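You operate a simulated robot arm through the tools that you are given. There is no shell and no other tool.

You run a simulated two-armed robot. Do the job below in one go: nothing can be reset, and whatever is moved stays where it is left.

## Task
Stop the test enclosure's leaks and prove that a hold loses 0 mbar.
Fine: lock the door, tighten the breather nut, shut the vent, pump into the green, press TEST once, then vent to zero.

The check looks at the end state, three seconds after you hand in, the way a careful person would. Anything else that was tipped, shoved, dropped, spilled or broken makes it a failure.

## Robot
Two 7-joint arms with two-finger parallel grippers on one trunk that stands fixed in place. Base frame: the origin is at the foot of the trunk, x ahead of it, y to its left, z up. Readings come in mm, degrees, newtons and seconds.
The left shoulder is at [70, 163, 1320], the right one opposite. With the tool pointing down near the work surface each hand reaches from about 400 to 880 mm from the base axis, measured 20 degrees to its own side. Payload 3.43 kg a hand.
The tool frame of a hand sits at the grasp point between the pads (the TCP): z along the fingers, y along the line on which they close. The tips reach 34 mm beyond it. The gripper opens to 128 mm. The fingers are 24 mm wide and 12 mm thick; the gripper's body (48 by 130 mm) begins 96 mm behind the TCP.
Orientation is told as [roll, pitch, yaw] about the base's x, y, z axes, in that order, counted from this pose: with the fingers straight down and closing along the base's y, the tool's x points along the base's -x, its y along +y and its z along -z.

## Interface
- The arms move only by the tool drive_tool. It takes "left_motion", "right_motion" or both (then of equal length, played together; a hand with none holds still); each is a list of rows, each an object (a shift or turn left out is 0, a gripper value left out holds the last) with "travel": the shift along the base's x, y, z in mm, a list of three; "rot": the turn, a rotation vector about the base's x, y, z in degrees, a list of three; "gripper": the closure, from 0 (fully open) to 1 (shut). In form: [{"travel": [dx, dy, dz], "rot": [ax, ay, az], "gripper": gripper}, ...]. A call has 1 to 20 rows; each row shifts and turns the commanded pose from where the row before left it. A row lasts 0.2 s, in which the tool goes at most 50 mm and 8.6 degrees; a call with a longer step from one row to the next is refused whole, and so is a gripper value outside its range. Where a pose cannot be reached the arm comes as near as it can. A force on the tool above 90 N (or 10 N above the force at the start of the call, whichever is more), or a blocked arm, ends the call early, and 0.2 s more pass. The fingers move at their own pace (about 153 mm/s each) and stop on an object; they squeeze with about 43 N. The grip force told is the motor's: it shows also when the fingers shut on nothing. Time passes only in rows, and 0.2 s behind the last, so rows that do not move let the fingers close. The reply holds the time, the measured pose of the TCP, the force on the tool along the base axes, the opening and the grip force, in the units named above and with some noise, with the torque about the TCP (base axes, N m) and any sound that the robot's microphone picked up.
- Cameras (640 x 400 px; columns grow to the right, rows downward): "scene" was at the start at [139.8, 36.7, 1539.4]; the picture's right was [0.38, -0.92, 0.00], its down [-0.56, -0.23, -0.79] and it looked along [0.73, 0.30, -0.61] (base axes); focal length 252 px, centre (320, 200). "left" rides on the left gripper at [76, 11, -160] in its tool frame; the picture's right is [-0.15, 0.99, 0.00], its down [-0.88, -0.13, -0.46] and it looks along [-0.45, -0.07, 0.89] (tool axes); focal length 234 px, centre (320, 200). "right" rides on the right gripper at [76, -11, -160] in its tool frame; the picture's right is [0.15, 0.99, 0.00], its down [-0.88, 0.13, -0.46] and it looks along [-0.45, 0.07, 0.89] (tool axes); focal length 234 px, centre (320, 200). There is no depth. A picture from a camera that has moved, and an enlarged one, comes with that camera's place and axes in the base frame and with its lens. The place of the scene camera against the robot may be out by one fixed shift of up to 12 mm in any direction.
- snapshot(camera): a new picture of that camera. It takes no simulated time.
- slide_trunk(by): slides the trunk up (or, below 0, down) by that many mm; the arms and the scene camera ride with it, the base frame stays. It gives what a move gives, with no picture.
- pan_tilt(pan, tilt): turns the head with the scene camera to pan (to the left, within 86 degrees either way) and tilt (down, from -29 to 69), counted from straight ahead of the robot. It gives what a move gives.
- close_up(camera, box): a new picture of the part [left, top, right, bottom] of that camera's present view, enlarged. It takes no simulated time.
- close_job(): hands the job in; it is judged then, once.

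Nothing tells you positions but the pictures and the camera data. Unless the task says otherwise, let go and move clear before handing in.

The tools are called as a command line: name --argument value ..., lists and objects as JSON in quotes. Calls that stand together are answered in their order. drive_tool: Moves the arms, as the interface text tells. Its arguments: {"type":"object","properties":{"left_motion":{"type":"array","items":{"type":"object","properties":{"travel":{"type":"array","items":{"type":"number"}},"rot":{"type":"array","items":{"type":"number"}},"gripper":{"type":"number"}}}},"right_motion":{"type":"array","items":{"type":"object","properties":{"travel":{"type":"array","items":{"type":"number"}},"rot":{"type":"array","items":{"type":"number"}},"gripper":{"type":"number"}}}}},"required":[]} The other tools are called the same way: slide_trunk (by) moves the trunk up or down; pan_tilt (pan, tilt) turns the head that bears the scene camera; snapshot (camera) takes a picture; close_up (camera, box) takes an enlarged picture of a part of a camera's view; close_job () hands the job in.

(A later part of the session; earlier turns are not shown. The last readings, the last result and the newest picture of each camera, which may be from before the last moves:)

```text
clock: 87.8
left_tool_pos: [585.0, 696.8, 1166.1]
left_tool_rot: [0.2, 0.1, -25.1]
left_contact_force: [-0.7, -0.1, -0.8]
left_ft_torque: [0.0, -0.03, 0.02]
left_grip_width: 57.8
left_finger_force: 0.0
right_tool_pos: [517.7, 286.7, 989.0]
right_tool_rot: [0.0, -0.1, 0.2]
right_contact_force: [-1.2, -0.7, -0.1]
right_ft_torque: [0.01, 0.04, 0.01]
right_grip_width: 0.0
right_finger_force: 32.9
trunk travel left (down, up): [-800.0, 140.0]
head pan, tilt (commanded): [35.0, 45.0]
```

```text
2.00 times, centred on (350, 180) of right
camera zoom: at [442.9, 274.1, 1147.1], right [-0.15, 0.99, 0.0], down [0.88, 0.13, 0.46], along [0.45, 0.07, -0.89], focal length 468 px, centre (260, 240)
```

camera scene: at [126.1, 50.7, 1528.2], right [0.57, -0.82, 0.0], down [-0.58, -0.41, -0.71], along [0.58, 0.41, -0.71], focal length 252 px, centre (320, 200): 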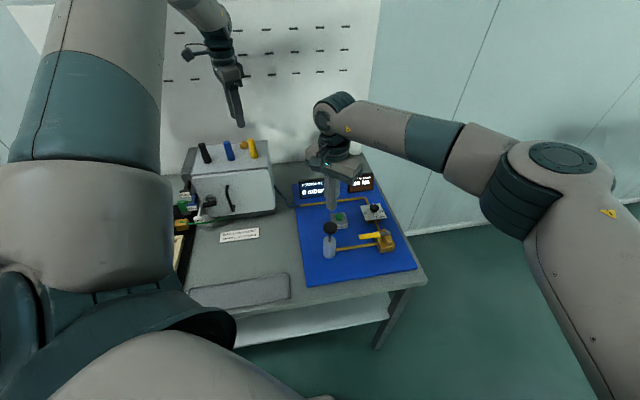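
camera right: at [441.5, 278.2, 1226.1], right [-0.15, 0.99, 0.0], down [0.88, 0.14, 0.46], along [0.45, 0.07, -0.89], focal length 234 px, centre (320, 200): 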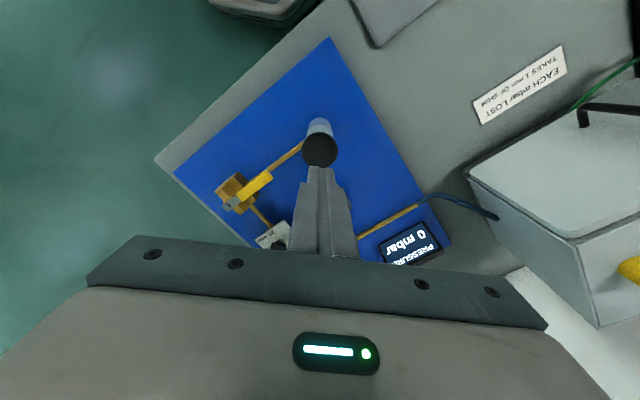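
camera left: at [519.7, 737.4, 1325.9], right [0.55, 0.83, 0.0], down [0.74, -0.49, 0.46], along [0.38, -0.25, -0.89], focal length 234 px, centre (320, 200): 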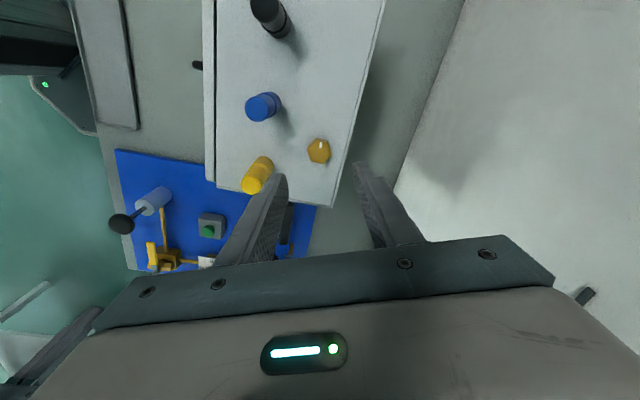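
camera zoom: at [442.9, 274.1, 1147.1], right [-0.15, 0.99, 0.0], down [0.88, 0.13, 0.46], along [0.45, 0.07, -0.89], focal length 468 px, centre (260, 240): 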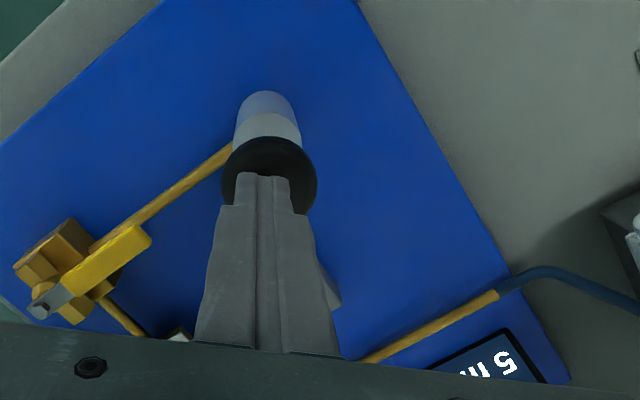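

The knob springs back and 5 mbar holds. Second stroke now, stopping just at the bottom.

drive_tool --right_motion '[{"travel": [0, 0, 4]}, {"travel": [0, 0, -13]}, {"travel": [0, 0, -13]}, {"travel": [0, 0, -13]}, {"travel": [0, 0, -3]}, {}, {"travel": [0, 0, 20]}, {"travel": [0, 0, 22]}, {}]'

close_up --camera "scene" --box '[280, 140, 400, 265]'

```text
clock: 89.8
left_tool_pos: [583.8, 696.1, 1165.6]
left_tool_rot: [0.0, 0.0, -25.1]
left_contact_force: [0.3, -0.1, -0.3]
left_ft_torque: [-0.01, -0.01, -0.02]
left_grip_width: 57.6
left_finger_force: 0.0
right_tool_pos: [517.0, 286.7, 994.1]
right_tool_rot: [-0.1, -0.1, 0.2]
right_contact_force: [-0.3, 0.0, 0.3]
right_ft_torque: [-0.03, -0.02, -0.01]
right_grip_width: 0.0
right_finger_force: 32.8
trunk travel left (down, up): [-800.0, 140.0]
head pan, tilt (commanded): [35.0, 45.0]
```

```text
3.20 times, centred on (340, 202) of scene
camera zoom: at [126.6, 50.3, 1528.1], right [0.57, -0.82, 0.0], down [-0.58, -0.41, -0.71], along [0.58, 0.41, -0.71], focal length 806 px, centre (256, 192)
```

zoom: 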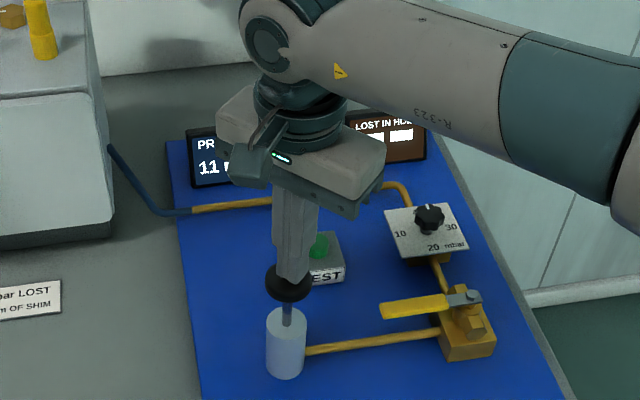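

11 mbar now. Two more strokes should bring about 22; I'll do both and then check the gauge needle.

drive_tool --right_motion '[{"travel": [0, 0, -13]}, {"travel": [0, 0, -13]}, {"travel": [0, 0, -13]}, {"travel": [0, 0, -3]}, {}, {"travel": [0, 0, 20]}, {"travel": [0, 0, 22]}, {}]'

close_up --camera "scene" --box '[280, 140, 400, 265]'

```text
clock: 91.6
left_tool_pos: [585.1, 696.3, 1166.0]
left_tool_rot: [0.0, 0.0, -25.1]
left_contact_force: [0.9, 0.0, 0.5]
left_ft_torque: [0.0, 0.02, 0.04]
left_grip_width: 57.5
left_finger_force: 0.1
right_tool_pos: [517.5, 287.3, 994.2]
right_tool_rot: [-0.1, 0.0, 0.2]
right_contact_force: [0.1, 0.0, -0.4]
right_ft_torque: [0.01, -0.01, -0.02]
right_grip_width: 0.1
right_finger_force: 32.7
trunk travel left (down, up): [-800.0, 140.0]
head pan, tilt (commanded): [35.0, 45.0]
```

```text
3.20 times, centred on (340, 202) of scene
camera zoom: at [126.6, 50.3, 1528.1], right [0.57, -0.82, 0.0], down [-0.58, -0.41, -0.71], along [0.58, 0.41, -0.71], focal length 806 px, centre (256, 192)
```

zoom: 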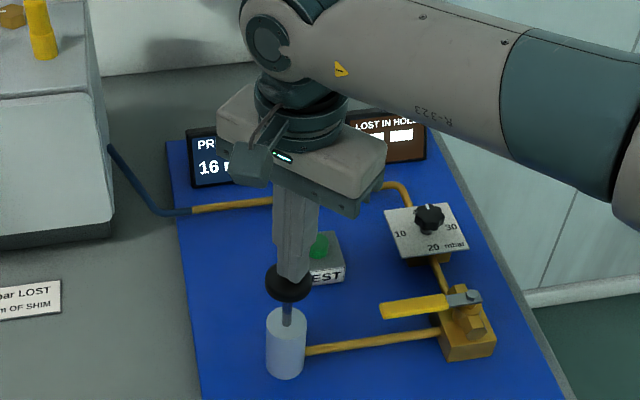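

16 mbar and steady. One more full stroke.

drive_tool --right_motion '[{"travel": [0, 0, -13]}, {"travel": [0, 0, -13]}, {"travel": [0, 0, -13]}, {"travel": [0, 0, -3]}, {}, {"travel": [0, 0, 20]}, {"travel": [0, 0, 22]}, {"travel": [0, 0, 20]}, {}]'

close_up --camera "scene" --box '[280, 140, 400, 265]'

snapshot --camera "right"

```text
clock: 93.6
left_tool_pos: [585.4, 696.8, 1166.6]
left_tool_rot: [0.1, 0.1, -25.2]
left_contact_force: [0.3, -0.5, -0.4]
left_ft_torque: [0.01, 0.01, -0.01]
left_grip_width: 57.8
left_finger_force: 0.0
right_tool_pos: [518.2, 287.0, 1013.0]
right_tool_rot: [0.0, 0.0, 0.2]
right_contact_force: [-1.0, 0.1, -1.1]
right_ft_torque: [0.03, 0.0, 0.01]
right_grip_width: 0.0
right_finger_force: 32.9
trunk travel left (down, up): [-800.0, 140.0]
head pan, tilt (commanded): [35.0, 45.0]
```

```text
3.20 times, centred on (340, 202) of scene
camera zoom: at [126.6, 50.2, 1528.1], right [0.57, -0.82, 0.0], down [-0.58, -0.41, -0.71], along [0.58, 0.41, -0.71], focal length 806 px, centre (256, 192)
```

zoom: 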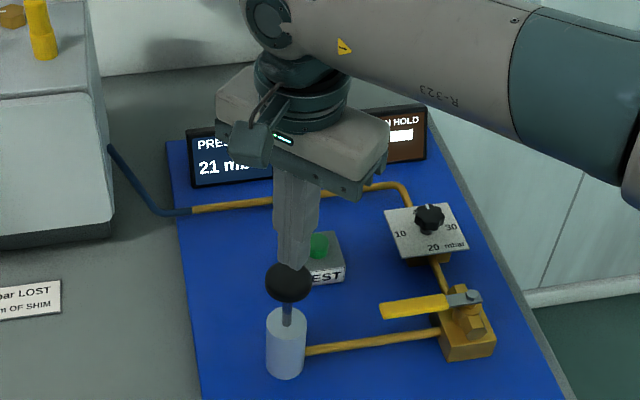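

```text
taken
camera right: at [442.4, 274.8, 1172.0], right [-0.15, 0.99, 0.0], down [0.88, 0.13, 0.46], along [0.45, 0.07, -0.89], focal length 234 px, centre (320, 200)
```

right: 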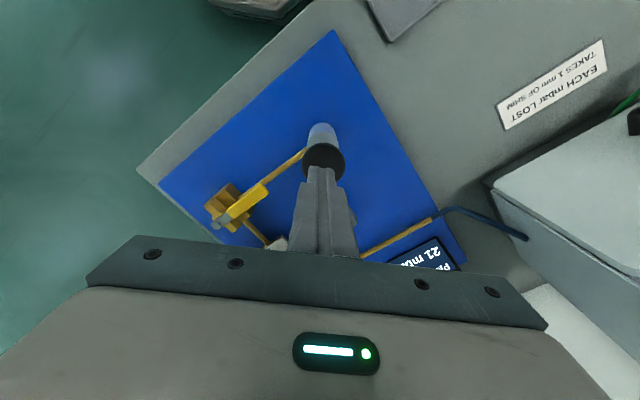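

21 mbar. I'll lift the right hand aside to see the gauge's green band and watch whether the reading holds.

drive_tool --right_motion '[{"travel": [25, -35, 20]}, {"travel": [25, -35, 20]}, {"travel": [25, -35, 20]}, {"travel": [20, -30, 10]}, {}]'

close_up --camera "scene" --box '[290, 140, 390, 210]'

```text
clock: 94.8
left_tool_pos: [584.1, 696.3, 1166.8]
left_tool_rot: [0.0, -0.1, -25.1]
left_contact_force: [-0.6, -0.1, -0.4]
left_ft_torque: [-0.03, 0.0, 0.02]
left_grip_width: 57.7
left_finger_force: 0.1
right_tool_pos: [612.1, 151.7, 1083.8]
right_tool_rot: [0.0, -0.1, 0.3]
right_contact_force: [-0.9, -0.4, -0.4]
right_ft_torque: [-0.03, -0.02, 0.01]
right_grip_width: 0.0
right_finger_force: 32.9
trunk travel left (down, up): [-800.0, 140.0]
head pan, tilt (commanded): [35.0, 45.0]
```

```text
5.71 times, centred on (340, 175) of scene
camera zoom: at [126.1, 51.0, 1528.2], right [0.57, -0.82, 0.0], down [-0.58, -0.41, -0.71], along [0.58, 0.41, -0.71], focal length 1439 px, centre (206, 343)
```

zoom: 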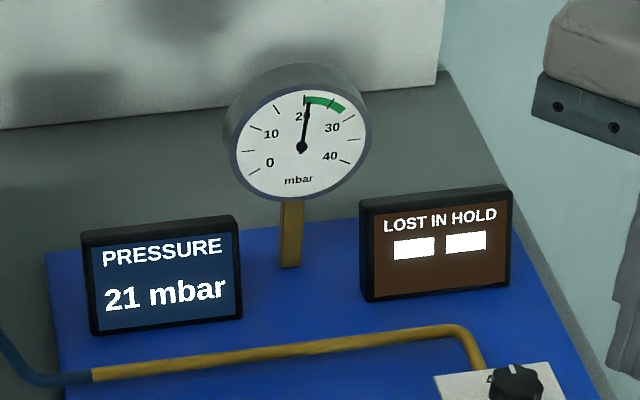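

The needle is just inside the green (20 to about 28). Before anything else I'll wait a few seconds to see whether the pressure stays put.

drive_tool --right_motion '[{}, {}, {}, {}, {}, {}, {}, {}, {}, {}, {}, {}, {}, {}, {}, {}, {}, {}, {}, {}]'

drive_tool --right_motion '[{}, {}, {}, {}, {}, {}, {}, {}, {}, {}, {}, {}, {}, {}, {}, {}, {}, {}, {}, {}]'

close_up --camera "scene" --box '[290, 140, 390, 210]'

```text
clock: 99.0
left_tool_pos: [584.5, 697.0, 1166.4]
left_tool_rot: [0.1, -0.1, -25.1]
left_contact_force: [0.9, 0.5, -0.2]
left_ft_torque: [0.02, -0.02, 0.0]
left_grip_width: 57.6
left_finger_force: 0.1
right_tool_pos: [612.7, 151.3, 1084.5]
right_tool_rot: [-0.1, 0.0, 0.2]
right_contact_force: [0.0, -0.4, -0.9]
right_ft_torque: [0.02, -0.04, 0.03]
right_grip_width: 0.0
right_finger_force: 32.7
trunk travel left (down, up): [-800.0, 140.0]
head pan, tilt (commanded): [35.0, 45.0]
```

```text
clock: 103.2
left_tool_pos: [583.6, 697.2, 1166.3]
left_tool_rot: [0.1, 0.0, -25.1]
left_contact_force: [-0.5, 0.1, -0.5]
left_ft_torque: [-0.02, 0.03, 0.0]
left_grip_width: 57.8
left_finger_force: 0.0
right_tool_pos: [611.8, 151.9, 1085.3]
right_tool_rot: [0.0, 0.0, 0.2]
right_contact_force: [-0.8, -1.3, 0.0]
right_ft_torque: [-0.02, -0.02, -0.01]
right_grip_width: 0.0
right_finger_force: 33.1
trunk travel left (down, up): [-800.0, 140.0]
head pan, tilt (commanded): [35.0, 45.0]
```

```text
5.71 times, centred on (340, 175) of scene
camera zoom: at [126.5, 50.2, 1528.2], right [0.57, -0.82, 0.0], down [-0.58, -0.41, -0.71], along [0.58, 0.41, -0.71], focal length 1439 px, centre (206, 343)
```

zoom: 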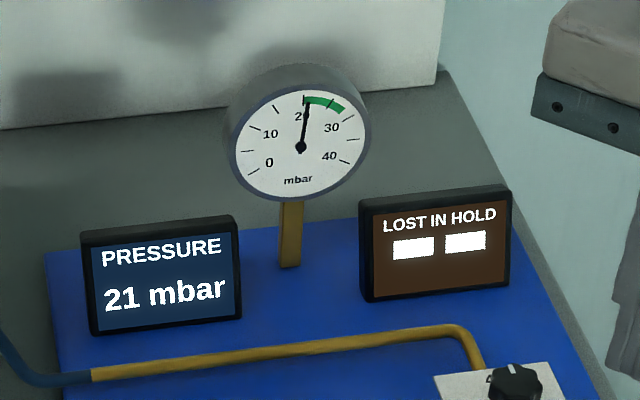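

Steady at 21 mbar for over 8 s, so nothing is leaking visibly. I'll add a part stroke to sit mid-green, about 24 mbar, before the test.

drive_tool --right_motion '[{"travel": [-20, 30, -10]}, {"travel": [-25, 35, -20]}, {"travel": [-25, 35, -20]}, {"travel": [-25, 35, -20]}, {"travel": [0, 0, -13]}, {"travel": [0, 0, -13]}, {"travel": [0, 0, -10]}, {"travel": [0, 0, -10]}, {}, {"travel": [0, 0, 26]}, {"travel": [0, 0, 20]}, {}]'

close_up --camera "scene" --box '[280, 140, 400, 265]'

```text
clock: 105.8
left_tool_pos: [584.4, 696.3, 1166.5]
left_tool_rot: [0.0, 0.0, -25.1]
left_contact_force: [-0.3, 0.4, 0.8]
left_ft_torque: [0.01, -0.02, -0.02]
left_grip_width: 57.5
left_finger_force: 0.1
right_tool_pos: [517.8, 287.5, 1011.6]
right_tool_rot: [0.1, 0.1, 0.3]
right_contact_force: [-0.5, 0.4, -0.5]
right_ft_torque: [0.04, -0.01, 0.0]
right_grip_width: 0.0
right_finger_force: 33.2
trunk travel left (down, up): [-800.0, 140.0]
head pan, tilt (commanded): [35.0, 45.0]
```

```text
3.20 times, centred on (340, 202) of scene
camera zoom: at [126.6, 50.5, 1528.1], right [0.57, -0.82, 0.0], down [-0.58, -0.41, -0.71], along [0.58, 0.41, -0.71], focal length 806 px, centre (256, 192)
```

zoom: 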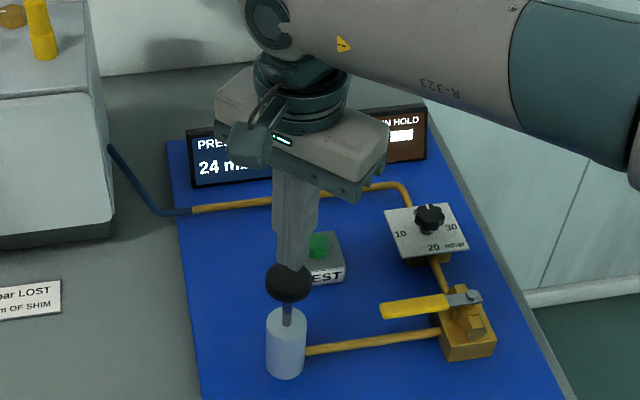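

24 mbar, mid-green. I'll wait a further 12 s with the hand still, to rule out a slow leak before using the single TEST press.

drive_tool --right_motion '[{"travel": [25, -35, 20]}, {"travel": [25, -35, 20]}, {"travel": [25, -35, 20]}, {}, {}, {}, {}, {}, {}, {}, {}, {}, {}, {}, {}, {}, {}, {}, {}, {}]'

drive_tool --right_motion '[{}, {}, {}, {}, {}, {}, {}, {}, {}, {}, {}, {}, {}, {}, {}, {}, {}, {}, {}, {}]'

drive_tool --right_motion '[{}, {}, {}, {}, {}, {}, {}, {}, {}, {}, {}, {}, {}, {}, {}, {}, {}, {}, {}, {}]'

close_up --camera "scene" --box '[290, 140, 390, 210]'

close_up --camera "left" --box '[180, 0, 400, 210]'

snapshot --camera "right"

```text
clock: 110.0
left_tool_pos: [584.6, 695.7, 1165.9]
left_tool_rot: [0.1, 0.0, -25.1]
left_contact_force: [0.3, -1.0, 0.8]
left_ft_torque: [0.02, -0.03, 0.01]
left_grip_width: 57.8
left_finger_force: 0.1
right_tool_pos: [590.0, 179.8, 1072.3]
right_tool_rot: [0.0, -0.1, 0.2]
right_contact_force: [-0.1, -0.6, 0.6]
right_ft_torque: [0.0, 0.03, 0.02]
right_grip_width: 0.0
right_finger_force: 33.2
trunk travel left (down, up): [-800.0, 140.0]
head pan, tilt (commanded): [35.0, 45.0]
```

```text
clock: 114.2
left_tool_pos: [583.8, 696.3, 1167.0]
left_tool_rot: [0.1, 0.0, -25.1]
left_contact_force: [-0.1, -0.1, -0.2]
left_ft_torque: [0.0, -0.02, -0.03]
left_grip_width: 57.7
left_finger_force: 0.2
right_tool_pos: [591.2, 181.1, 1072.7]
right_tool_rot: [0.1, 0.0, 0.2]
right_contact_force: [0.4, 1.2, -0.3]
right_ft_torque: [0.01, -0.01, 0.0]
right_grip_width: 0.2
right_finger_force: 33.4
trunk travel left (down, up): [-800.0, 140.0]
head pan, tilt (commanded): [35.0, 45.0]
```

```text
clock: 118.4
left_tool_pos: [584.9, 696.4, 1165.4]
left_tool_rot: [0.0, 0.1, -25.0]
left_contact_force: [0.6, 0.0, 0.3]
left_ft_torque: [-0.01, -0.01, -0.02]
left_grip_width: 57.5
left_finger_force: 0.0
right_tool_pos: [590.7, 180.4, 1072.2]
right_tool_rot: [0.0, 0.1, 0.2]
right_contact_force: [0.3, -0.1, -0.5]
right_ft_torque: [0.01, -0.01, 0.02]
right_grip_width: 0.1
right_finger_force: 32.3
trunk travel left (down, up): [-800.0, 140.0]
head pan, tilt (commanded): [35.0, 45.0]
```

```text
5.71 times, centred on (340, 175) of scene
camera zoom: at [126.4, 50.2, 1528.2], right [0.57, -0.82, 0.0], down [-0.58, -0.41, -0.71], along [0.58, 0.41, -0.71], focal length 1439 px, centre (206, 343)
```

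zoom: 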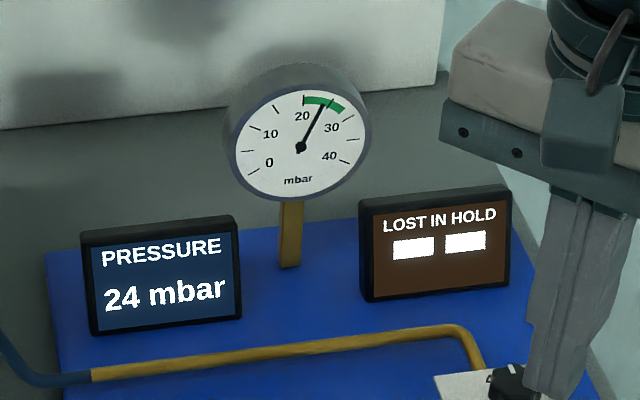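

```text
1.90 times, centred on (290, 105) of left
camera zoom: at [519.5, 737.1, 1326.2], right [0.55, 0.83, 0.0], down [0.74, -0.49, 0.46], along [0.38, -0.25, -0.89], focal length 446 px, centre (377, 381)
```

zoom: 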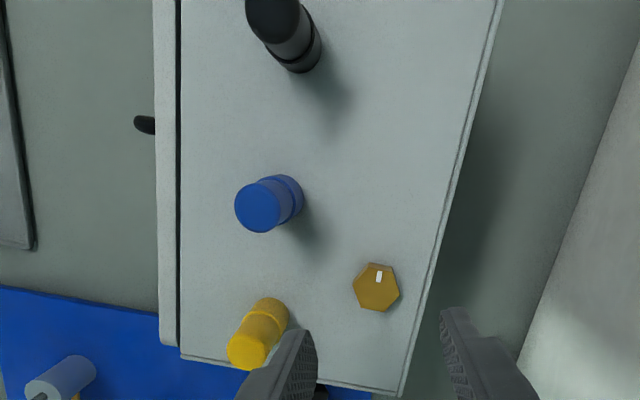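

```text
taken
camera right: at [514.9, 168.3, 1232.0], right [-0.15, 0.99, 0.0], down [0.88, 0.13, 0.46], along [0.45, 0.07, -0.89], focal length 234 px, centre (320, 200)
```

right: 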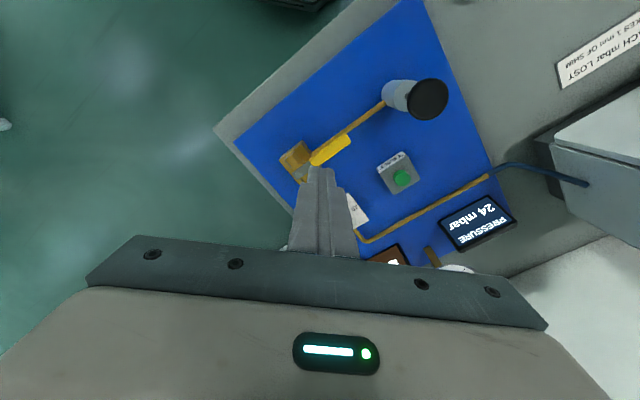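

Rock steady at 24 mbar over 13 s. Now I'll bring the closed fingertips over the TEST button and check alignment before pressing.

drive_tool --right_motion '[{"travel": [12.7, 37.7, -10]}, {"travel": [12.7, 37.7, -10]}, {"travel": [12.7, 37.7, -20]}, {"travel": [12.7, 37.7, -20]}, {"travel": [0, 0, -30]}, {"travel": [0, 0, -30]}, {}]'

close_up --camera "right" --box '[240, 90, 440, 230]'

close_up --camera "scene" --box '[300, 170, 400, 260]'

```text
clock: 120.0
left_tool_pos: [584.5, 696.1, 1166.9]
left_tool_rot: [0.2, 0.0, -25.0]
left_contact_force: [0.3, -0.1, 0.2]
left_ft_torque: [0.02, 0.03, -0.05]
left_grip_width: 57.6
left_finger_force: 0.1
right_tool_pos: [621.6, 246.7, 992.2]
right_tool_rot: [-0.1, 0.0, 0.2]
right_contact_force: [0.5, -0.5, 0.3]
right_ft_torque: [0.03, 0.01, -0.01]
right_grip_width: 0.0
right_finger_force: 32.9
right hand out of reach, approached as far as the arm can: row 3, 4, 6
trunk travel left (down, up): [-800.0, 140.0]
head pan, tilt (commanded): [35.0, 45.0]
```

```text
2.86 times, centred on (340, 160) of right
camera zoom: at [545.3, 234.8, 1150.7], right [-0.15, 0.99, 0.0], down [0.88, 0.13, 0.46], along [0.45, 0.07, -0.89], focal length 669 px, centre (263, 314)
```

zoom: 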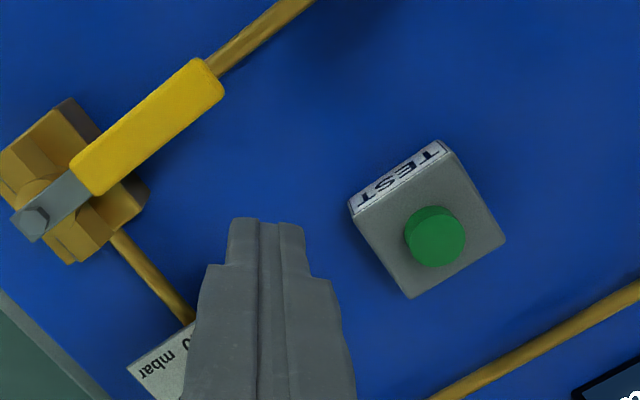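

```text
4.44 times, centred on (350, 215) of scene
camera zoom: at [125.9, 50.3, 1528.2], right [0.57, -0.82, 0.0], down [-0.58, -0.41, -0.71], along [0.58, 0.41, -0.71], focal length 1120 px, centre (187, 133)
```

zoom: 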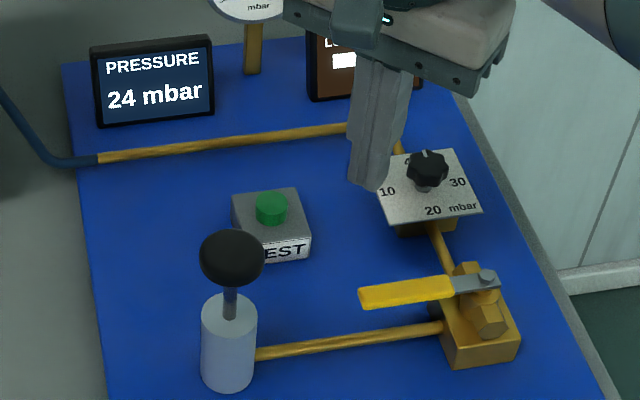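

With this wrist angle the right hand can't reach the button. I'll raise it and turn the wrist back toward bench heading, which reached this far before.

drive_tool --right_motion '[{"travel": [0, 0, 30]}, {"rot": [0, 0, 7.5]}, {"rot": [0, 0, 7.5]}, {"rot": [0, 0, 7.5]}, {"rot": [0, 0, 7.5]}, {"rot": [0, 0, 7.5]}]'

```text
clock: 121.4
left_tool_pos: [584.8, 696.8, 1166.3]
left_tool_rot: [0.0, 0.1, -25.1]
left_contact_force: [-0.1, 0.7, 0.7]
left_ft_torque: [0.01, 0.0, 0.01]
left_grip_width: 57.6
left_finger_force: 0.0
right_tool_pos: [621.9, 248.2, 1021.4]
right_tool_rot: [0.0, 0.1, 37.7]
right_contact_force: [-0.5, -1.3, -0.4]
right_ft_torque: [0.0, -0.02, -0.01]
right_grip_width: 0.0
right_finger_force: 33.1
trunk travel left (down, up): [-800.0, 140.0]
head pan, tilt (commanded): [35.0, 45.0]
```

That worked. Moving over the button at this height.

drive_tool --right_motion '[{"travel": [6.5, 27.6, 0]}, {"travel": [6.5, 27.6, 0]}, {"travel": [6.5, 27.6, 0]}, {}]'

snapshot --camera "right"

```text
clock: 122.4
left_tool_pos: [584.5, 695.5, 1167.1]
left_tool_rot: [0.0, 0.0, -25.1]
left_contact_force: [0.3, 0.5, -0.4]
left_ft_torque: [0.02, 0.0, -0.04]
left_grip_width: 57.6
left_finger_force: 0.1
right_tool_pos: [621.1, 247.7, 1021.7]
right_tool_rot: [0.1, 0.0, 37.6]
right_contact_force: [0.7, -0.2, -0.7]
right_ft_torque: [0.0, -0.02, -0.01]
right_grip_width: 0.1
right_finger_force: 32.8
right hand out of reach, approached as far as the arm can: row 1, 2, 3
trunk travel left (down, up): [-800.0, 140.0]
head pan, tilt (commanded): [35.0, 45.0]
```

```text
taken
camera right: at [569.0, 192.0, 1180.9], right [-0.72, 0.69, 0.0], down [0.62, 0.64, 0.46], along [0.32, 0.33, -0.89], focal length 234 px, centre (320, 200)
```

right: 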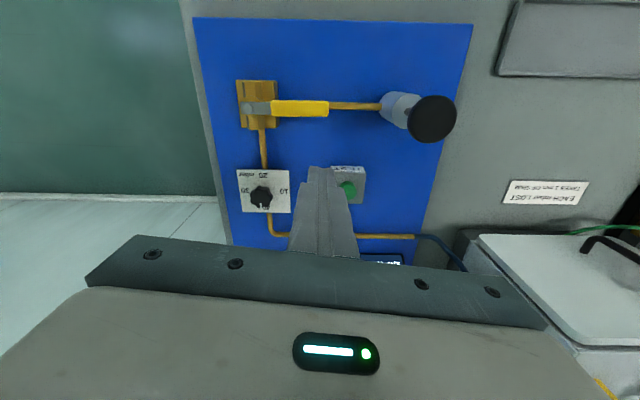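

The right arm can't cross that far with the tool vertical, but the left arm can. I'll retreat the right hand to its own side and bring the left hand, fingers shut, over the TEST button at a safe height.

drive_tool --right_motion '[{"travel": [0, -20, 30]}, {"travel": [0, -40, 30]}, {"travel": [0, -40, 30]}, {"travel": [0, -40, 20]}, {"travel": [0, -40, 0]}, {"travel": [0, -20, 0]}]'

drive_tool --left_motion '[{"travel": [6.3, -40.6, 0], "rot": [0, 0, 2.8], "gripper": 1.0}, {"travel": [6.3, -40.6, 0], "rot": [0, 0, 2.8]}, {"travel": [6.3, -40.6, 0], "rot": [0, 0, 2.8]}, {"travel": [6.3, -40.6, 0], "rot": [0, 0, 2.8]}, {"travel": [6.3, -40.6, 0], "rot": [0, 0, 2.8]}, {"travel": [6.3, -40.6, 0], "rot": [0, 0, 2.8]}, {"travel": [6.3, -40.6, 0], "rot": [0, 0, 2.8]}, {"travel": [6.3, -40.6, 0], "rot": [0, 0, 2.8]}, {"travel": [6.3, -40.6, 0], "rot": [0, 0, 2.8]}, {}]'

snapshot --camera "left"

snapshot --camera "scene"

```text
clock: 123.8
left_tool_pos: [585.2, 695.6, 1166.4]
left_tool_rot: [0.2, -0.1, -25.1]
left_contact_force: [-0.2, -0.5, 0.1]
left_ft_torque: [0.03, -0.02, -0.01]
left_grip_width: 57.5
left_finger_force: 0.0
right_tool_pos: [621.8, 44.5, 1131.2]
right_tool_rot: [0.0, 0.0, 37.9]
right_contact_force: [0.4, 0.5, -0.2]
right_ft_torque: [0.01, -0.01, 0.02]
right_grip_width: 0.1
right_finger_force: 32.4
trunk travel left (down, up): [-800.0, 140.0]
head pan, tilt (commanded): [35.0, 45.0]
```

```text
clock: 126.0
left_tool_pos: [643.9, 512.8, 1160.7]
left_tool_rot: [-1.4, 0.0, -1.1]
left_contact_force: [0.1, 1.1, -0.2]
left_ft_torque: [0.0, 0.0, 0.0]
left_grip_width: 0.2
left_finger_force: 32.6
left hand out of reach, approached as far as the arm can: row 6, 7, 8, 9
right_tool_pos: [621.7, 44.5, 1131.4]
right_tool_rot: [0.0, 0.0, 37.7]
right_contact_force: [0.0, 0.4, 0.7]
right_ft_torque: [0.0, 0.01, 0.01]
right_grip_width: 0.0
right_finger_force: 33.1
trunk travel left (down, up): [-800.0, 140.0]
head pan, tilt (commanded): [35.0, 45.0]
```

```text
taken
camera left: at [567.2, 528.3, 1320.0], right [0.16, 0.99, -0.03], down [0.88, -0.13, 0.46], along [0.45, -0.1, -0.89], focal length 234 px, centre (320, 200)
```

left: 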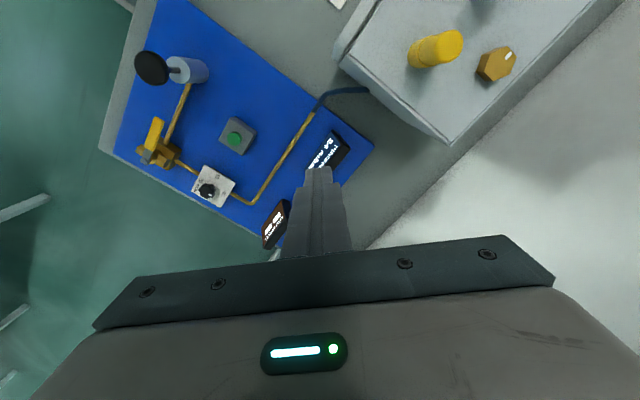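

```text
taken
camera scene: at [126.3, 49.9, 1528.2], right [0.57, -0.82, 0.0], down [-0.58, -0.41, -0.71], along [0.58, 0.41, -0.71], focal length 252 px, centre (320, 200)
```

scene: 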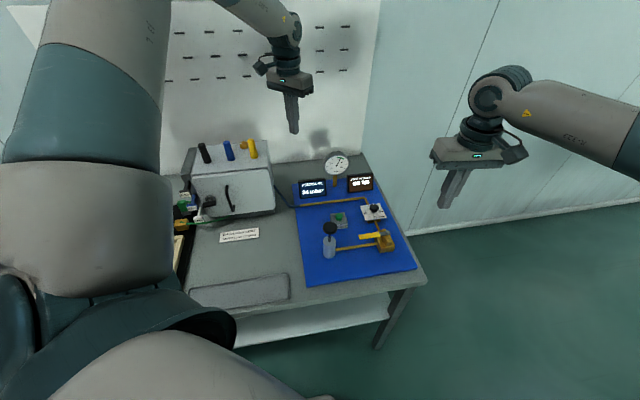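

The left wrist is near its turn limit here; turning it clockwise to about −60° should free the reach. I'll do that at this height and then move toward the button.

drive_tool --left_motion '[{"rot": [0, 0, -8]}, {"rot": [0, 0, -8]}, {"rot": [0, 0, -8]}, {"rot": [0, 0, -8]}, {"rot": [0, 0, -8]}, {"rot": [0, 0, -8]}, {"rot": [0, 0, -8]}, {}]'

drive_tool --left_motion '[{"travel": [0, -30, -10]}, {"travel": [0, -30, -10]}, {"travel": [0, -30, -10]}, {}]'

snapshot --camera "left"

```text
clock: 127.8
left_tool_pos: [644.1, 514.0, 1159.9]
left_tool_rot: [0.2, 0.0, -56.1]
left_contact_force: [-0.1, 0.7, -0.1]
left_ft_torque: [0.01, 0.0, 0.02]
left_grip_width: 0.2
left_finger_force: 32.7
right_tool_pos: [623.2, 45.4, 1131.2]
right_tool_rot: [0.1, 0.0, 37.7]
right_contact_force: [0.5, -0.1, 0.1]
right_ft_torque: [0.0, -0.04, 0.02]
right_grip_width: 0.0
right_finger_force: 33.1
trunk travel left (down, up): [-800.0, 140.0]
head pan, tilt (commanded): [35.0, 45.0]
```

```text
clock: 128.8
left_tool_pos: [645.5, 425.5, 1128.1]
left_tool_rot: [0.2, -0.1, -55.9]
left_contact_force: [-0.4, 0.1, -0.3]
left_ft_torque: [-0.01, -0.01, 0.02]
left_grip_width: 0.0
left_finger_force: 32.9
right_tool_pos: [620.8, 44.6, 1131.0]
right_tool_rot: [0.1, 0.0, 37.8]
right_contact_force: [0.9, 0.2, 0.4]
right_ft_torque: [-0.02, 0.02, 0.01]
right_grip_width: 0.0
right_finger_force: 32.6
trunk travel left (down, up): [-800.0, 140.0]
head pan, tilt (commanded): [35.0, 45.0]
```

```text
taken
camera left: at [611.5, 492.4, 1289.5], right [0.9, 0.43, 0.0], down [0.39, -0.8, 0.46], along [0.2, -0.41, -0.89], focal length 234 px, centre (320, 200)
```

left: 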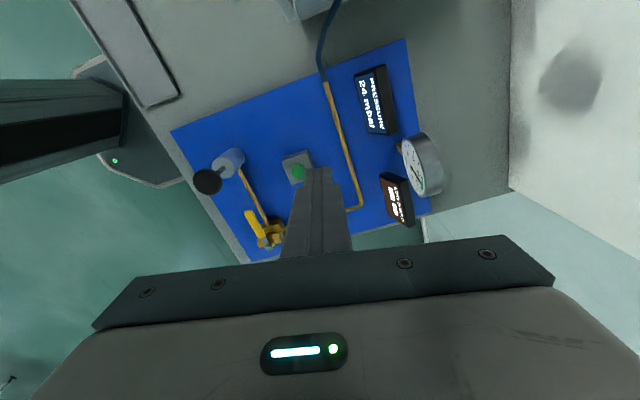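

That posture reaches freely, and the display still reads 24 mbar. Moving over the TEST button.

drive_tool --left_motion '[{"travel": [-1, -23.6, -20]}, {"travel": [-1, -23.6, -20]}, {"travel": [-1, -23.6, -30]}, {"travel": [-1, -23.6, -40]}, {"travel": [0, 0, -40]}, {"travel": [0, 0, -35]}, {}]'

snapshot --camera "left"

close_up --camera "left" --box '[240, 100, 400, 200]'

```text
clock: 130.4
left_tool_pos: [623.0, 338.5, 964.2]
left_tool_rot: [0.2, 0.1, -55.9]
left_contact_force: [0.9, 0.3, -0.3]
left_ft_torque: [-0.03, 0.01, -0.03]
left_grip_width: 0.0
left_finger_force: 33.0
left hand out of reach, approached as far as the arm can: row 5, 6
right_tool_pos: [622.4, 44.4, 1130.4]
right_tool_rot: [-0.1, 0.0, 37.7]
right_contact_force: [0.2, -0.4, 0.0]
right_ft_torque: [0.03, 0.01, -0.01]
right_grip_width: 0.1
right_finger_force: 32.7
trunk travel left (down, up): [-800.0, 140.0]
head pan, tilt (commanded): [35.0, 45.0]
```

```text
taken
camera left: at [588.6, 406.5, 1123.2], right [0.9, 0.43, 0.0], down [0.39, -0.8, 0.46], along [0.2, -0.41, -0.89], focal length 234 px, centre (320, 200)
```

left: 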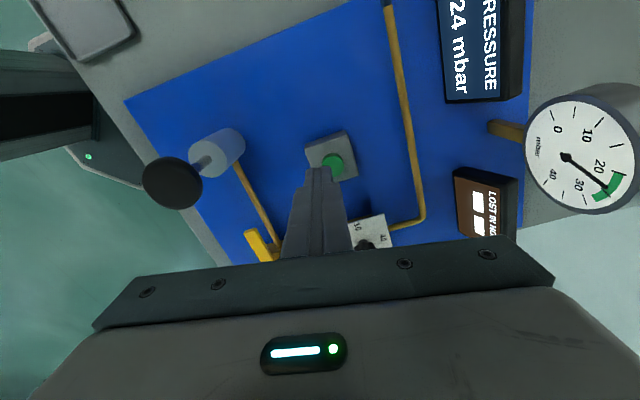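

```text
4.00 times, centred on (320, 150) of left
camera zoom: at [588.6, 406.5, 1123.2], right [0.9, 0.43, 0.0], down [0.39, -0.8, 0.46], along [0.2, -0.41, -0.89], focal length 937 px, centre (320, 400)
```

zoom: 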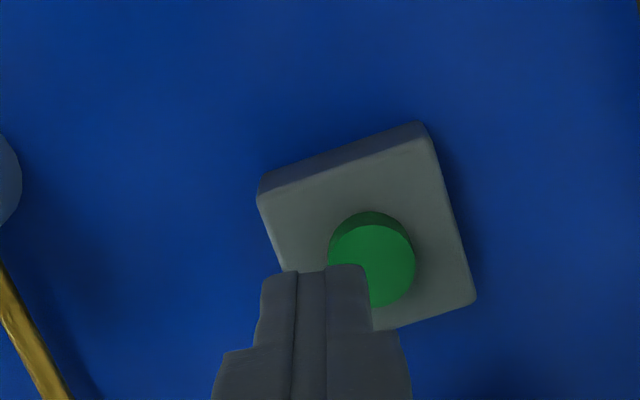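

The left hand stops about 18 mm short of the button at this height. I'll rise a little and try a different wrist angle before descending.

drive_tool --left_motion '[{"travel": [0, 0, 40]}, {"travel": [0, 0, 14], "rot": [0, 0, 8]}, {"rot": [0, 0, 8]}, {"rot": [0, 0, 8]}, {}]'

drive_tool --left_motion '[{"travel": [9, -3.7, 0]}, {"travel": [9, -3.7, 0]}, {"travel": [0, 0, -20]}, {"travel": [0, 0, -20]}, {}]'

```text
clock: 131.6
left_tool_pos: [635.5, 376.0, 1024.5]
left_tool_rot: [-0.7, -0.1, -32.3]
left_contact_force: [-0.1, 0.1, 0.4]
left_ft_torque: [0.06, 0.03, -0.01]
left_grip_width: 0.0
left_finger_force: 32.8
left hand out of reach, approached as far as the arm can: row 3, 4
right_tool_pos: [621.6, 45.6, 1130.1]
right_tool_rot: [0.0, 0.0, 37.8]
right_contact_force: [0.2, -0.1, 0.1]
right_ft_torque: [-0.01, -0.01, 0.02]
right_grip_width: 0.1
right_finger_force: 32.8
trunk travel left (down, up): [-800.0, 140.0]
head pan, tilt (commanded): [35.0, 45.0]
```

```text
clock: 132.8
left_tool_pos: [656.0, 378.2, 987.4]
left_tool_rot: [-0.3, 0.0, -32.0]
left_contact_force: [0.1, -0.2, 0.8]
left_ft_torque: [0.04, -0.01, 0.02]
left_grip_width: 0.3
left_finger_force: 33.4
left hand out of reach, approached as far as the arm can: row 1, 3, 4
right_tool_pos: [621.5, 44.3, 1131.0]
right_tool_rot: [0.0, 0.1, 37.8]
right_contact_force: [0.0, 0.4, -1.2]
right_ft_torque: [0.0, -0.02, 0.04]
right_grip_width: 0.0
right_finger_force: 32.6
trunk travel left (down, up): [-800.0, 140.0]
head pan, tilt (commanded): [35.0, 45.0]
```

Turning that way made it worse, so the opposite direction is right. I'll rise and turn to about −80° yaw, then approach again.

drive_tool --left_motion '[{"travel": [0, 0, 35]}, {"rot": [0, 0, -8]}, {"rot": [0, 0, -8]}, {"rot": [0, 0, -8]}, {"rot": [0, 0, -8]}, {"rot": [0, 0, -8]}, {"rot": [0, 0, -8]}, {"rot": [0, 0, -4]}, {}]'

drive_tool --left_motion '[{"travel": [-5, -15, 0]}, {"travel": [-5, -15, 0]}, {"travel": [-4, -15, 0]}, {}]'

snapshot --camera "left"

```text
clock: 134.8
left_tool_pos: [655.9, 380.8, 1021.5]
left_tool_rot: [0.1, 0.0, -84.0]
left_contact_force: [-0.8, 0.0, 0.4]
left_ft_torque: [-0.02, -0.01, 0.02]
left_grip_width: 0.0
left_finger_force: 32.6
right_tool_pos: [621.1, 45.1, 1130.2]
right_tool_rot: [0.0, 0.0, 37.6]
right_contact_force: [-1.0, -0.3, -0.3]
right_ft_torque: [0.0, 0.0, -0.02]
right_grip_width: 0.0
right_finger_force: 32.4
trunk travel left (down, up): [-800.0, 140.0]
head pan, tilt (commanded): [35.0, 45.0]
```

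```text
clock: 135.8
left_tool_pos: [641.3, 335.2, 1021.4]
left_tool_rot: [0.1, 0.1, -84.0]
left_contact_force: [0.3, 0.7, 0.7]
left_ft_torque: [0.03, 0.03, -0.03]
left_grip_width: 0.1
left_finger_force: 32.7
right_tool_pos: [622.3, 44.8, 1131.6]
right_tool_rot: [0.0, 0.1, 37.7]
right_contact_force: [-0.5, -0.3, 0.7]
right_ft_torque: [-0.01, 0.01, 0.03]
right_grip_width: 0.0
right_finger_force: 33.1
trunk travel left (down, up): [-800.0, 140.0]
head pan, tilt (commanded): [35.0, 45.0]
```

```text
taken
camera left: at [643.8, 410.2, 1181.1], right [1.0, -0.04, 0.0], down [-0.04, -0.89, 0.46], along [-0.02, -0.45, -0.89], focal length 234 px, centre (320, 200)
```

left: 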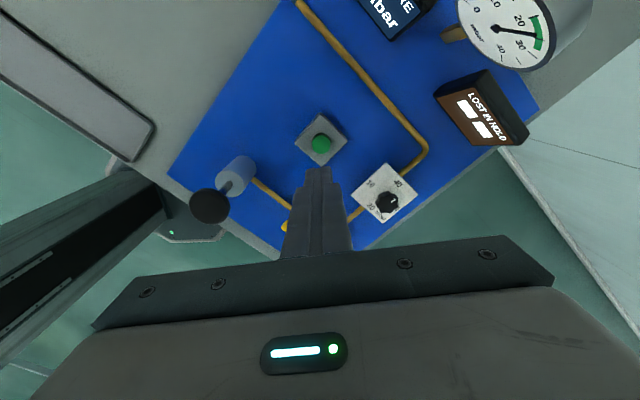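

Now the hand sits right above TEST with reach to spare. Checking the alignment up close before the single press.

close_up --camera "left" --box '[260, 90, 400, 190]'

close_up --camera "scene" --box '[290, 140, 400, 260]'

```text
4.00 times, centred on (330, 140) of left
camera zoom: at [643.8, 410.2, 1181.1], right [1.0, -0.04, 0.0], down [-0.04, -0.89, 0.46], along [-0.02, -0.45, -0.89], focal length 937 px, centre (280, 440)
```

zoom: 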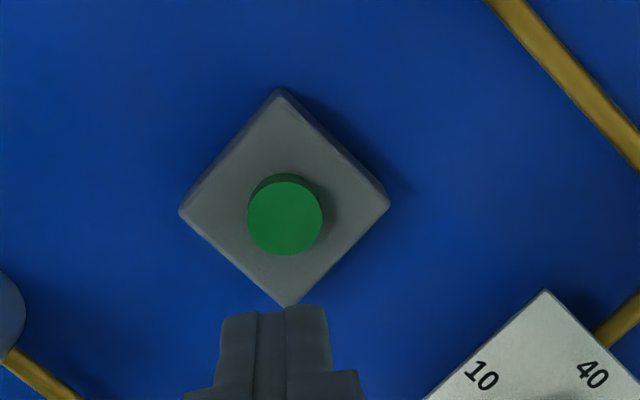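

```text
3.33 times, centred on (345, 200) of scene
camera zoom: at [126.5, 50.2, 1528.2], right [0.57, -0.82, 0.0], down [-0.58, -0.41, -0.71], along [0.58, 0.41, -0.71], focal length 840 px, centre (237, 200)
```

zoom: 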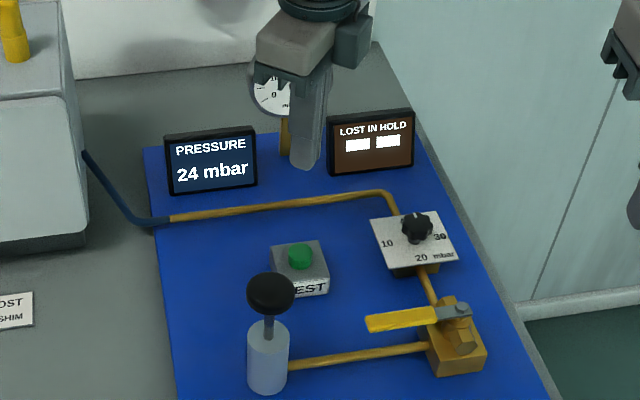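

Centred within a millimetre, still 24 mbar. Descending to just above the button.

drive_tool --left_motion '[{"travel": [0, 0, -40]}, {"travel": [0, 0, -40]}, {"travel": [0, 0, -30]}, {}]'

close_up --camera "left" --box '[240, 90, 400, 200]'

```text
clock: 136.8
left_tool_pos: [613.2, 352.6, 948.3]
left_tool_rot: [0.0, 0.0, -83.8]
left_contact_force: [-0.2, -0.9, -0.3]
left_ft_torque: [-0.01, 0.01, 0.01]
left_grip_width: 0.0
left_finger_force: 33.2
left hand out of reach, approached as far as the arm can: row 2, 3
right_tool_pos: [623.4, 45.7, 1131.1]
right_tool_rot: [0.0, 0.0, 37.8]
right_contact_force: [0.6, 0.2, 0.3]
right_ft_torque: [-0.04, 0.02, -0.02]
right_grip_width: 0.0
right_finger_force: 33.0
trunk travel left (down, up): [-800.0, 140.0]
head pan, tilt (commanded): [35.0, 45.0]
```

```text
3.64 times, centred on (320, 145) of left
camera zoom: at [614.5, 427.4, 1108.3], right [1.0, -0.04, 0.0], down [-0.04, -0.89, 0.46], along [-0.02, -0.46, -0.89], focal length 852 px, centre (320, 400)
```

zoom: 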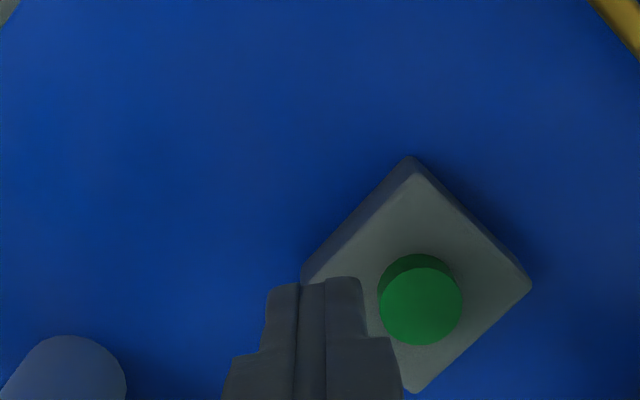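

Lower down the vertical tool hits a joint limit again. I'll tilt the left hand 20° so the fingertips lean toward the button while the wrist stays back, and approach that way.

drive_tool --left_motion '[{"travel": [0, 0, 10], "rot": [-4, -5.33, 0]}, {"rot": [-4, -5.33, 0]}, {"rot": [-4, -5.33, 0]}, {"travel": [9.5, -7.3, 0]}, {"travel": [9.5, -7.3, 0]}, {}]'

close_up --camera "left" --box '[220, 80, 420, 220]'

```text
clock: 138.2
left_tool_pos: [630.0, 336.8, 959.8]
left_tool_rot: [15.0, -13.6, -85.7]
left_contact_force: [0.5, -0.5, -0.6]
left_ft_torque: [0.02, -0.03, 0.02]
left_grip_width: 0.1
left_finger_force: 33.0
right_tool_pos: [620.6, 46.0, 1131.2]
right_tool_rot: [0.0, 0.0, 37.8]
right_contact_force: [0.5, 0.0, 0.0]
right_ft_torque: [-0.02, -0.02, 0.0]
right_grip_width: 0.1
right_finger_force: 33.2
trunk travel left (down, up): [-800.0, 140.0]
head pan, tilt (commanded): [35.0, 45.0]
```

```text
2.86 times, centred on (320, 150) of left
camera zoom: at [590.9, 443.4, 1094.9], right [0.96, -0.01, 0.28], down [-0.19, -0.78, 0.6], along [0.21, -0.63, -0.75], focal length 669 px, centre (320, 343)
```

zoom: 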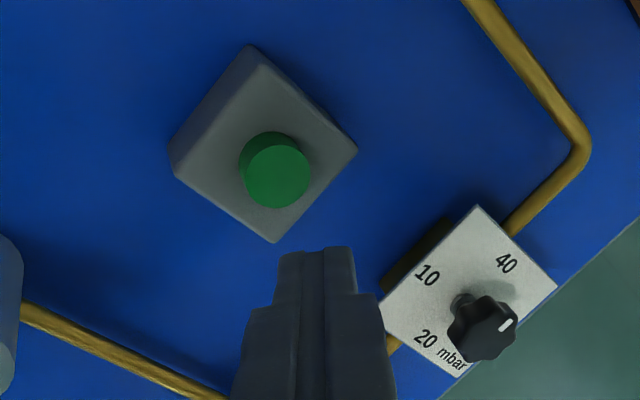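

The tip is now roughly over the button centre. I'll correct by a few millimetres and descend to just above it.

drive_tool --left_motion '[{"travel": [1.5, 3.5, -15]}, {"travel": [0, 0, -15]}, {"travel": [0, 0, -12]}, {}]'

close_up --camera "left" --box '[220, 80, 420, 220]'

close_up --camera "scene" --box '[290, 140, 400, 260]'

```text
clock: 139.2
left_tool_pos: [632.7, 345.3, 921.0]
left_tool_rot: [15.1, -13.5, -85.7]
left_contact_force: [-0.7, -1.4, 0.3]
left_ft_torque: [-0.01, 0.03, 0.01]
left_grip_width: 0.2
left_finger_force: 33.2
left hand out of reach, approached as far as the arm can: row 3
right_tool_pos: [622.3, 44.3, 1131.7]
right_tool_rot: [0.1, 0.0, 37.8]
right_contact_force: [0.0, 0.3, -0.4]
right_ft_torque: [0.03, -0.02, 0.04]
right_grip_width: 0.0
right_finger_force: 33.2
trunk travel left (down, up): [-800.0, 140.0]
head pan, tilt (commanded): [35.0, 45.0]
```

```text
2.86 times, centred on (320, 150) of left
camera zoom: at [592.8, 450.4, 1056.4], right [0.96, -0.01, 0.28], down [-0.19, -0.78, 0.6], along [0.21, -0.63, -0.75], focal length 669 px, centre (320, 343)
```

zoom: 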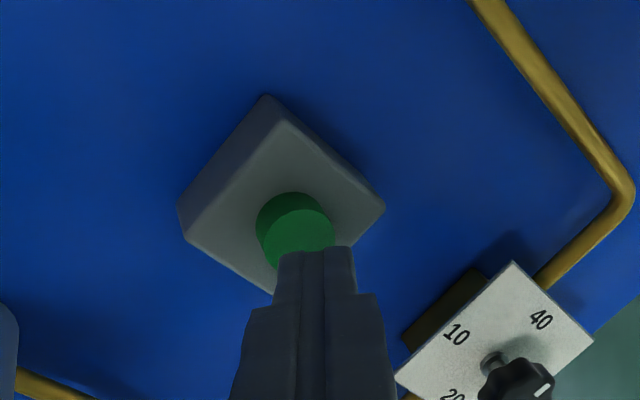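

```text
3.33 times, centred on (345, 200) of scene
camera zoom: at [126.5, 50.1, 1528.2], right [0.57, -0.82, 0.0], down [-0.58, -0.41, -0.71], along [0.58, 0.41, -0.71], focal length 840 px, centre (237, 200)
```

zoom: 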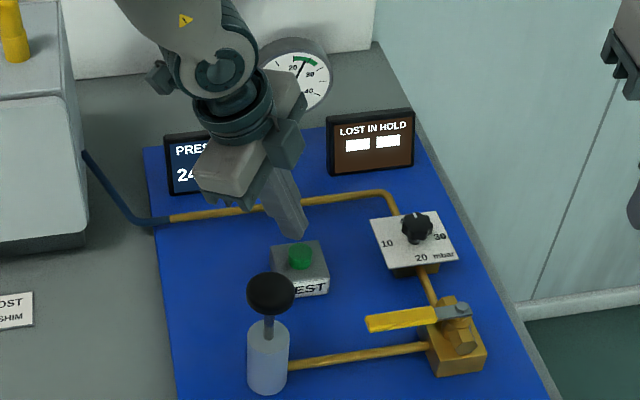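

The tip hovers over the button about 15 mm up. I'll lean the hand a bit more toward the button and bring the tip down slowly onto it.

drive_tool --left_motion '[{"rot": [-7.35, -1.5, 0]}, {"rot": [-7.35, -1.5, 0]}, {"travel": [2, -3, -6]}, {}]'

close_up --camera "left" --box '[220, 80, 420, 220]'

close_up --camera "scene" --box '[290, 140, 400, 260]'

```text
clock: 140.2
left_tool_pos: [619.8, 343.1, 918.0]
left_tool_rot: [12.5, -17.8, -85.7]
left_contact_force: [0.3, 0.7, 1.3]
left_ft_torque: [-0.01, -0.01, 0.0]
left_grip_width: 0.1
left_finger_force: 32.4
left hand out of reach, approached as far as the arm can: row 1, 2, 3
right_tool_pos: [622.2, 45.2, 1130.9]
right_tool_rot: [0.0, 0.0, 37.6]
right_contact_force: [0.1, -0.9, 0.3]
right_ft_torque: [0.02, -0.03, 0.0]
right_grip_width: 0.0
right_finger_force: 33.0
trunk travel left (down, up): [-800.0, 140.0]
head pan, tilt (commanded): [35.0, 45.0]
```

```text
2.86 times, centred on (320, 150) of left
camera zoom: at [586.0, 459.2, 1045.2], right [0.97, 0.0, 0.25], down [-0.17, -0.72, 0.67], along [0.18, -0.69, -0.7], focal length 669 px, centre (320, 343)
```

zoom: 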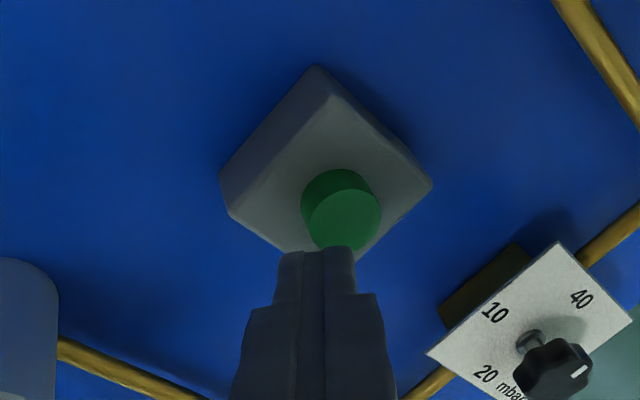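

```text
3.33 times, centred on (345, 200) of scene
camera zoom: at [126.4, 50.1, 1528.2], right [0.57, -0.82, 0.0], down [-0.58, -0.41, -0.71], along [0.58, 0.41, -0.71], focal length 840 px, centre (237, 200)
```

zoom: 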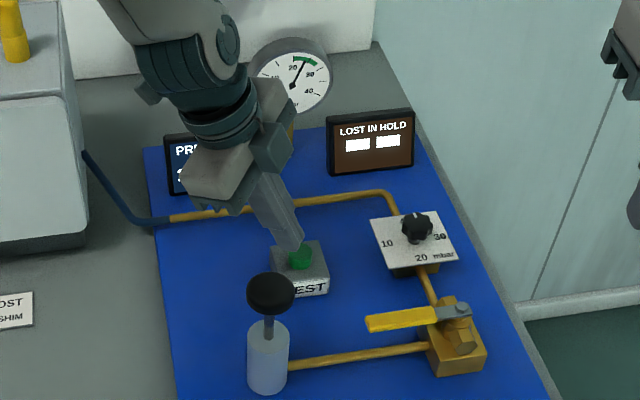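

The left arm's joints limit it at this low height. A cleaner way: go back up to the vertical pose above the button that was reachable, then lower the trunk, which carries the hand straight down without changing the joints.

drive_tool --left_motion '[{"travel": [0, 0, 35]}, {"travel": [0, 0, 35]}, {"travel": [0, 0, 33], "rot": [4, 5.33, 0]}, {"rot": [4, 5.33, 0]}, {"rot": [4, 5.33, 0]}, {}]'

```text
clock: 141.6
left_tool_pos: [618.6, 340.5, 1021.8]
left_tool_rot: [-2.5, -4.1, -82.8]
left_contact_force: [-0.8, -0.3, -0.3]
left_ft_torque: [0.0, 0.01, 0.0]
left_grip_width: 0.1
left_finger_force: 32.6
right_tool_pos: [621.0, 45.3, 1131.8]
right_tool_rot: [0.0, -0.1, 37.8]
right_contact_force: [0.4, 0.2, 0.1]
right_ft_torque: [-0.01, 0.0, 0.0]
right_grip_width: 0.2
right_finger_force: 33.0
trunk travel left (down, up): [-800.0, 140.0]
head pan, tilt (commanded): [35.0, 45.0]
```

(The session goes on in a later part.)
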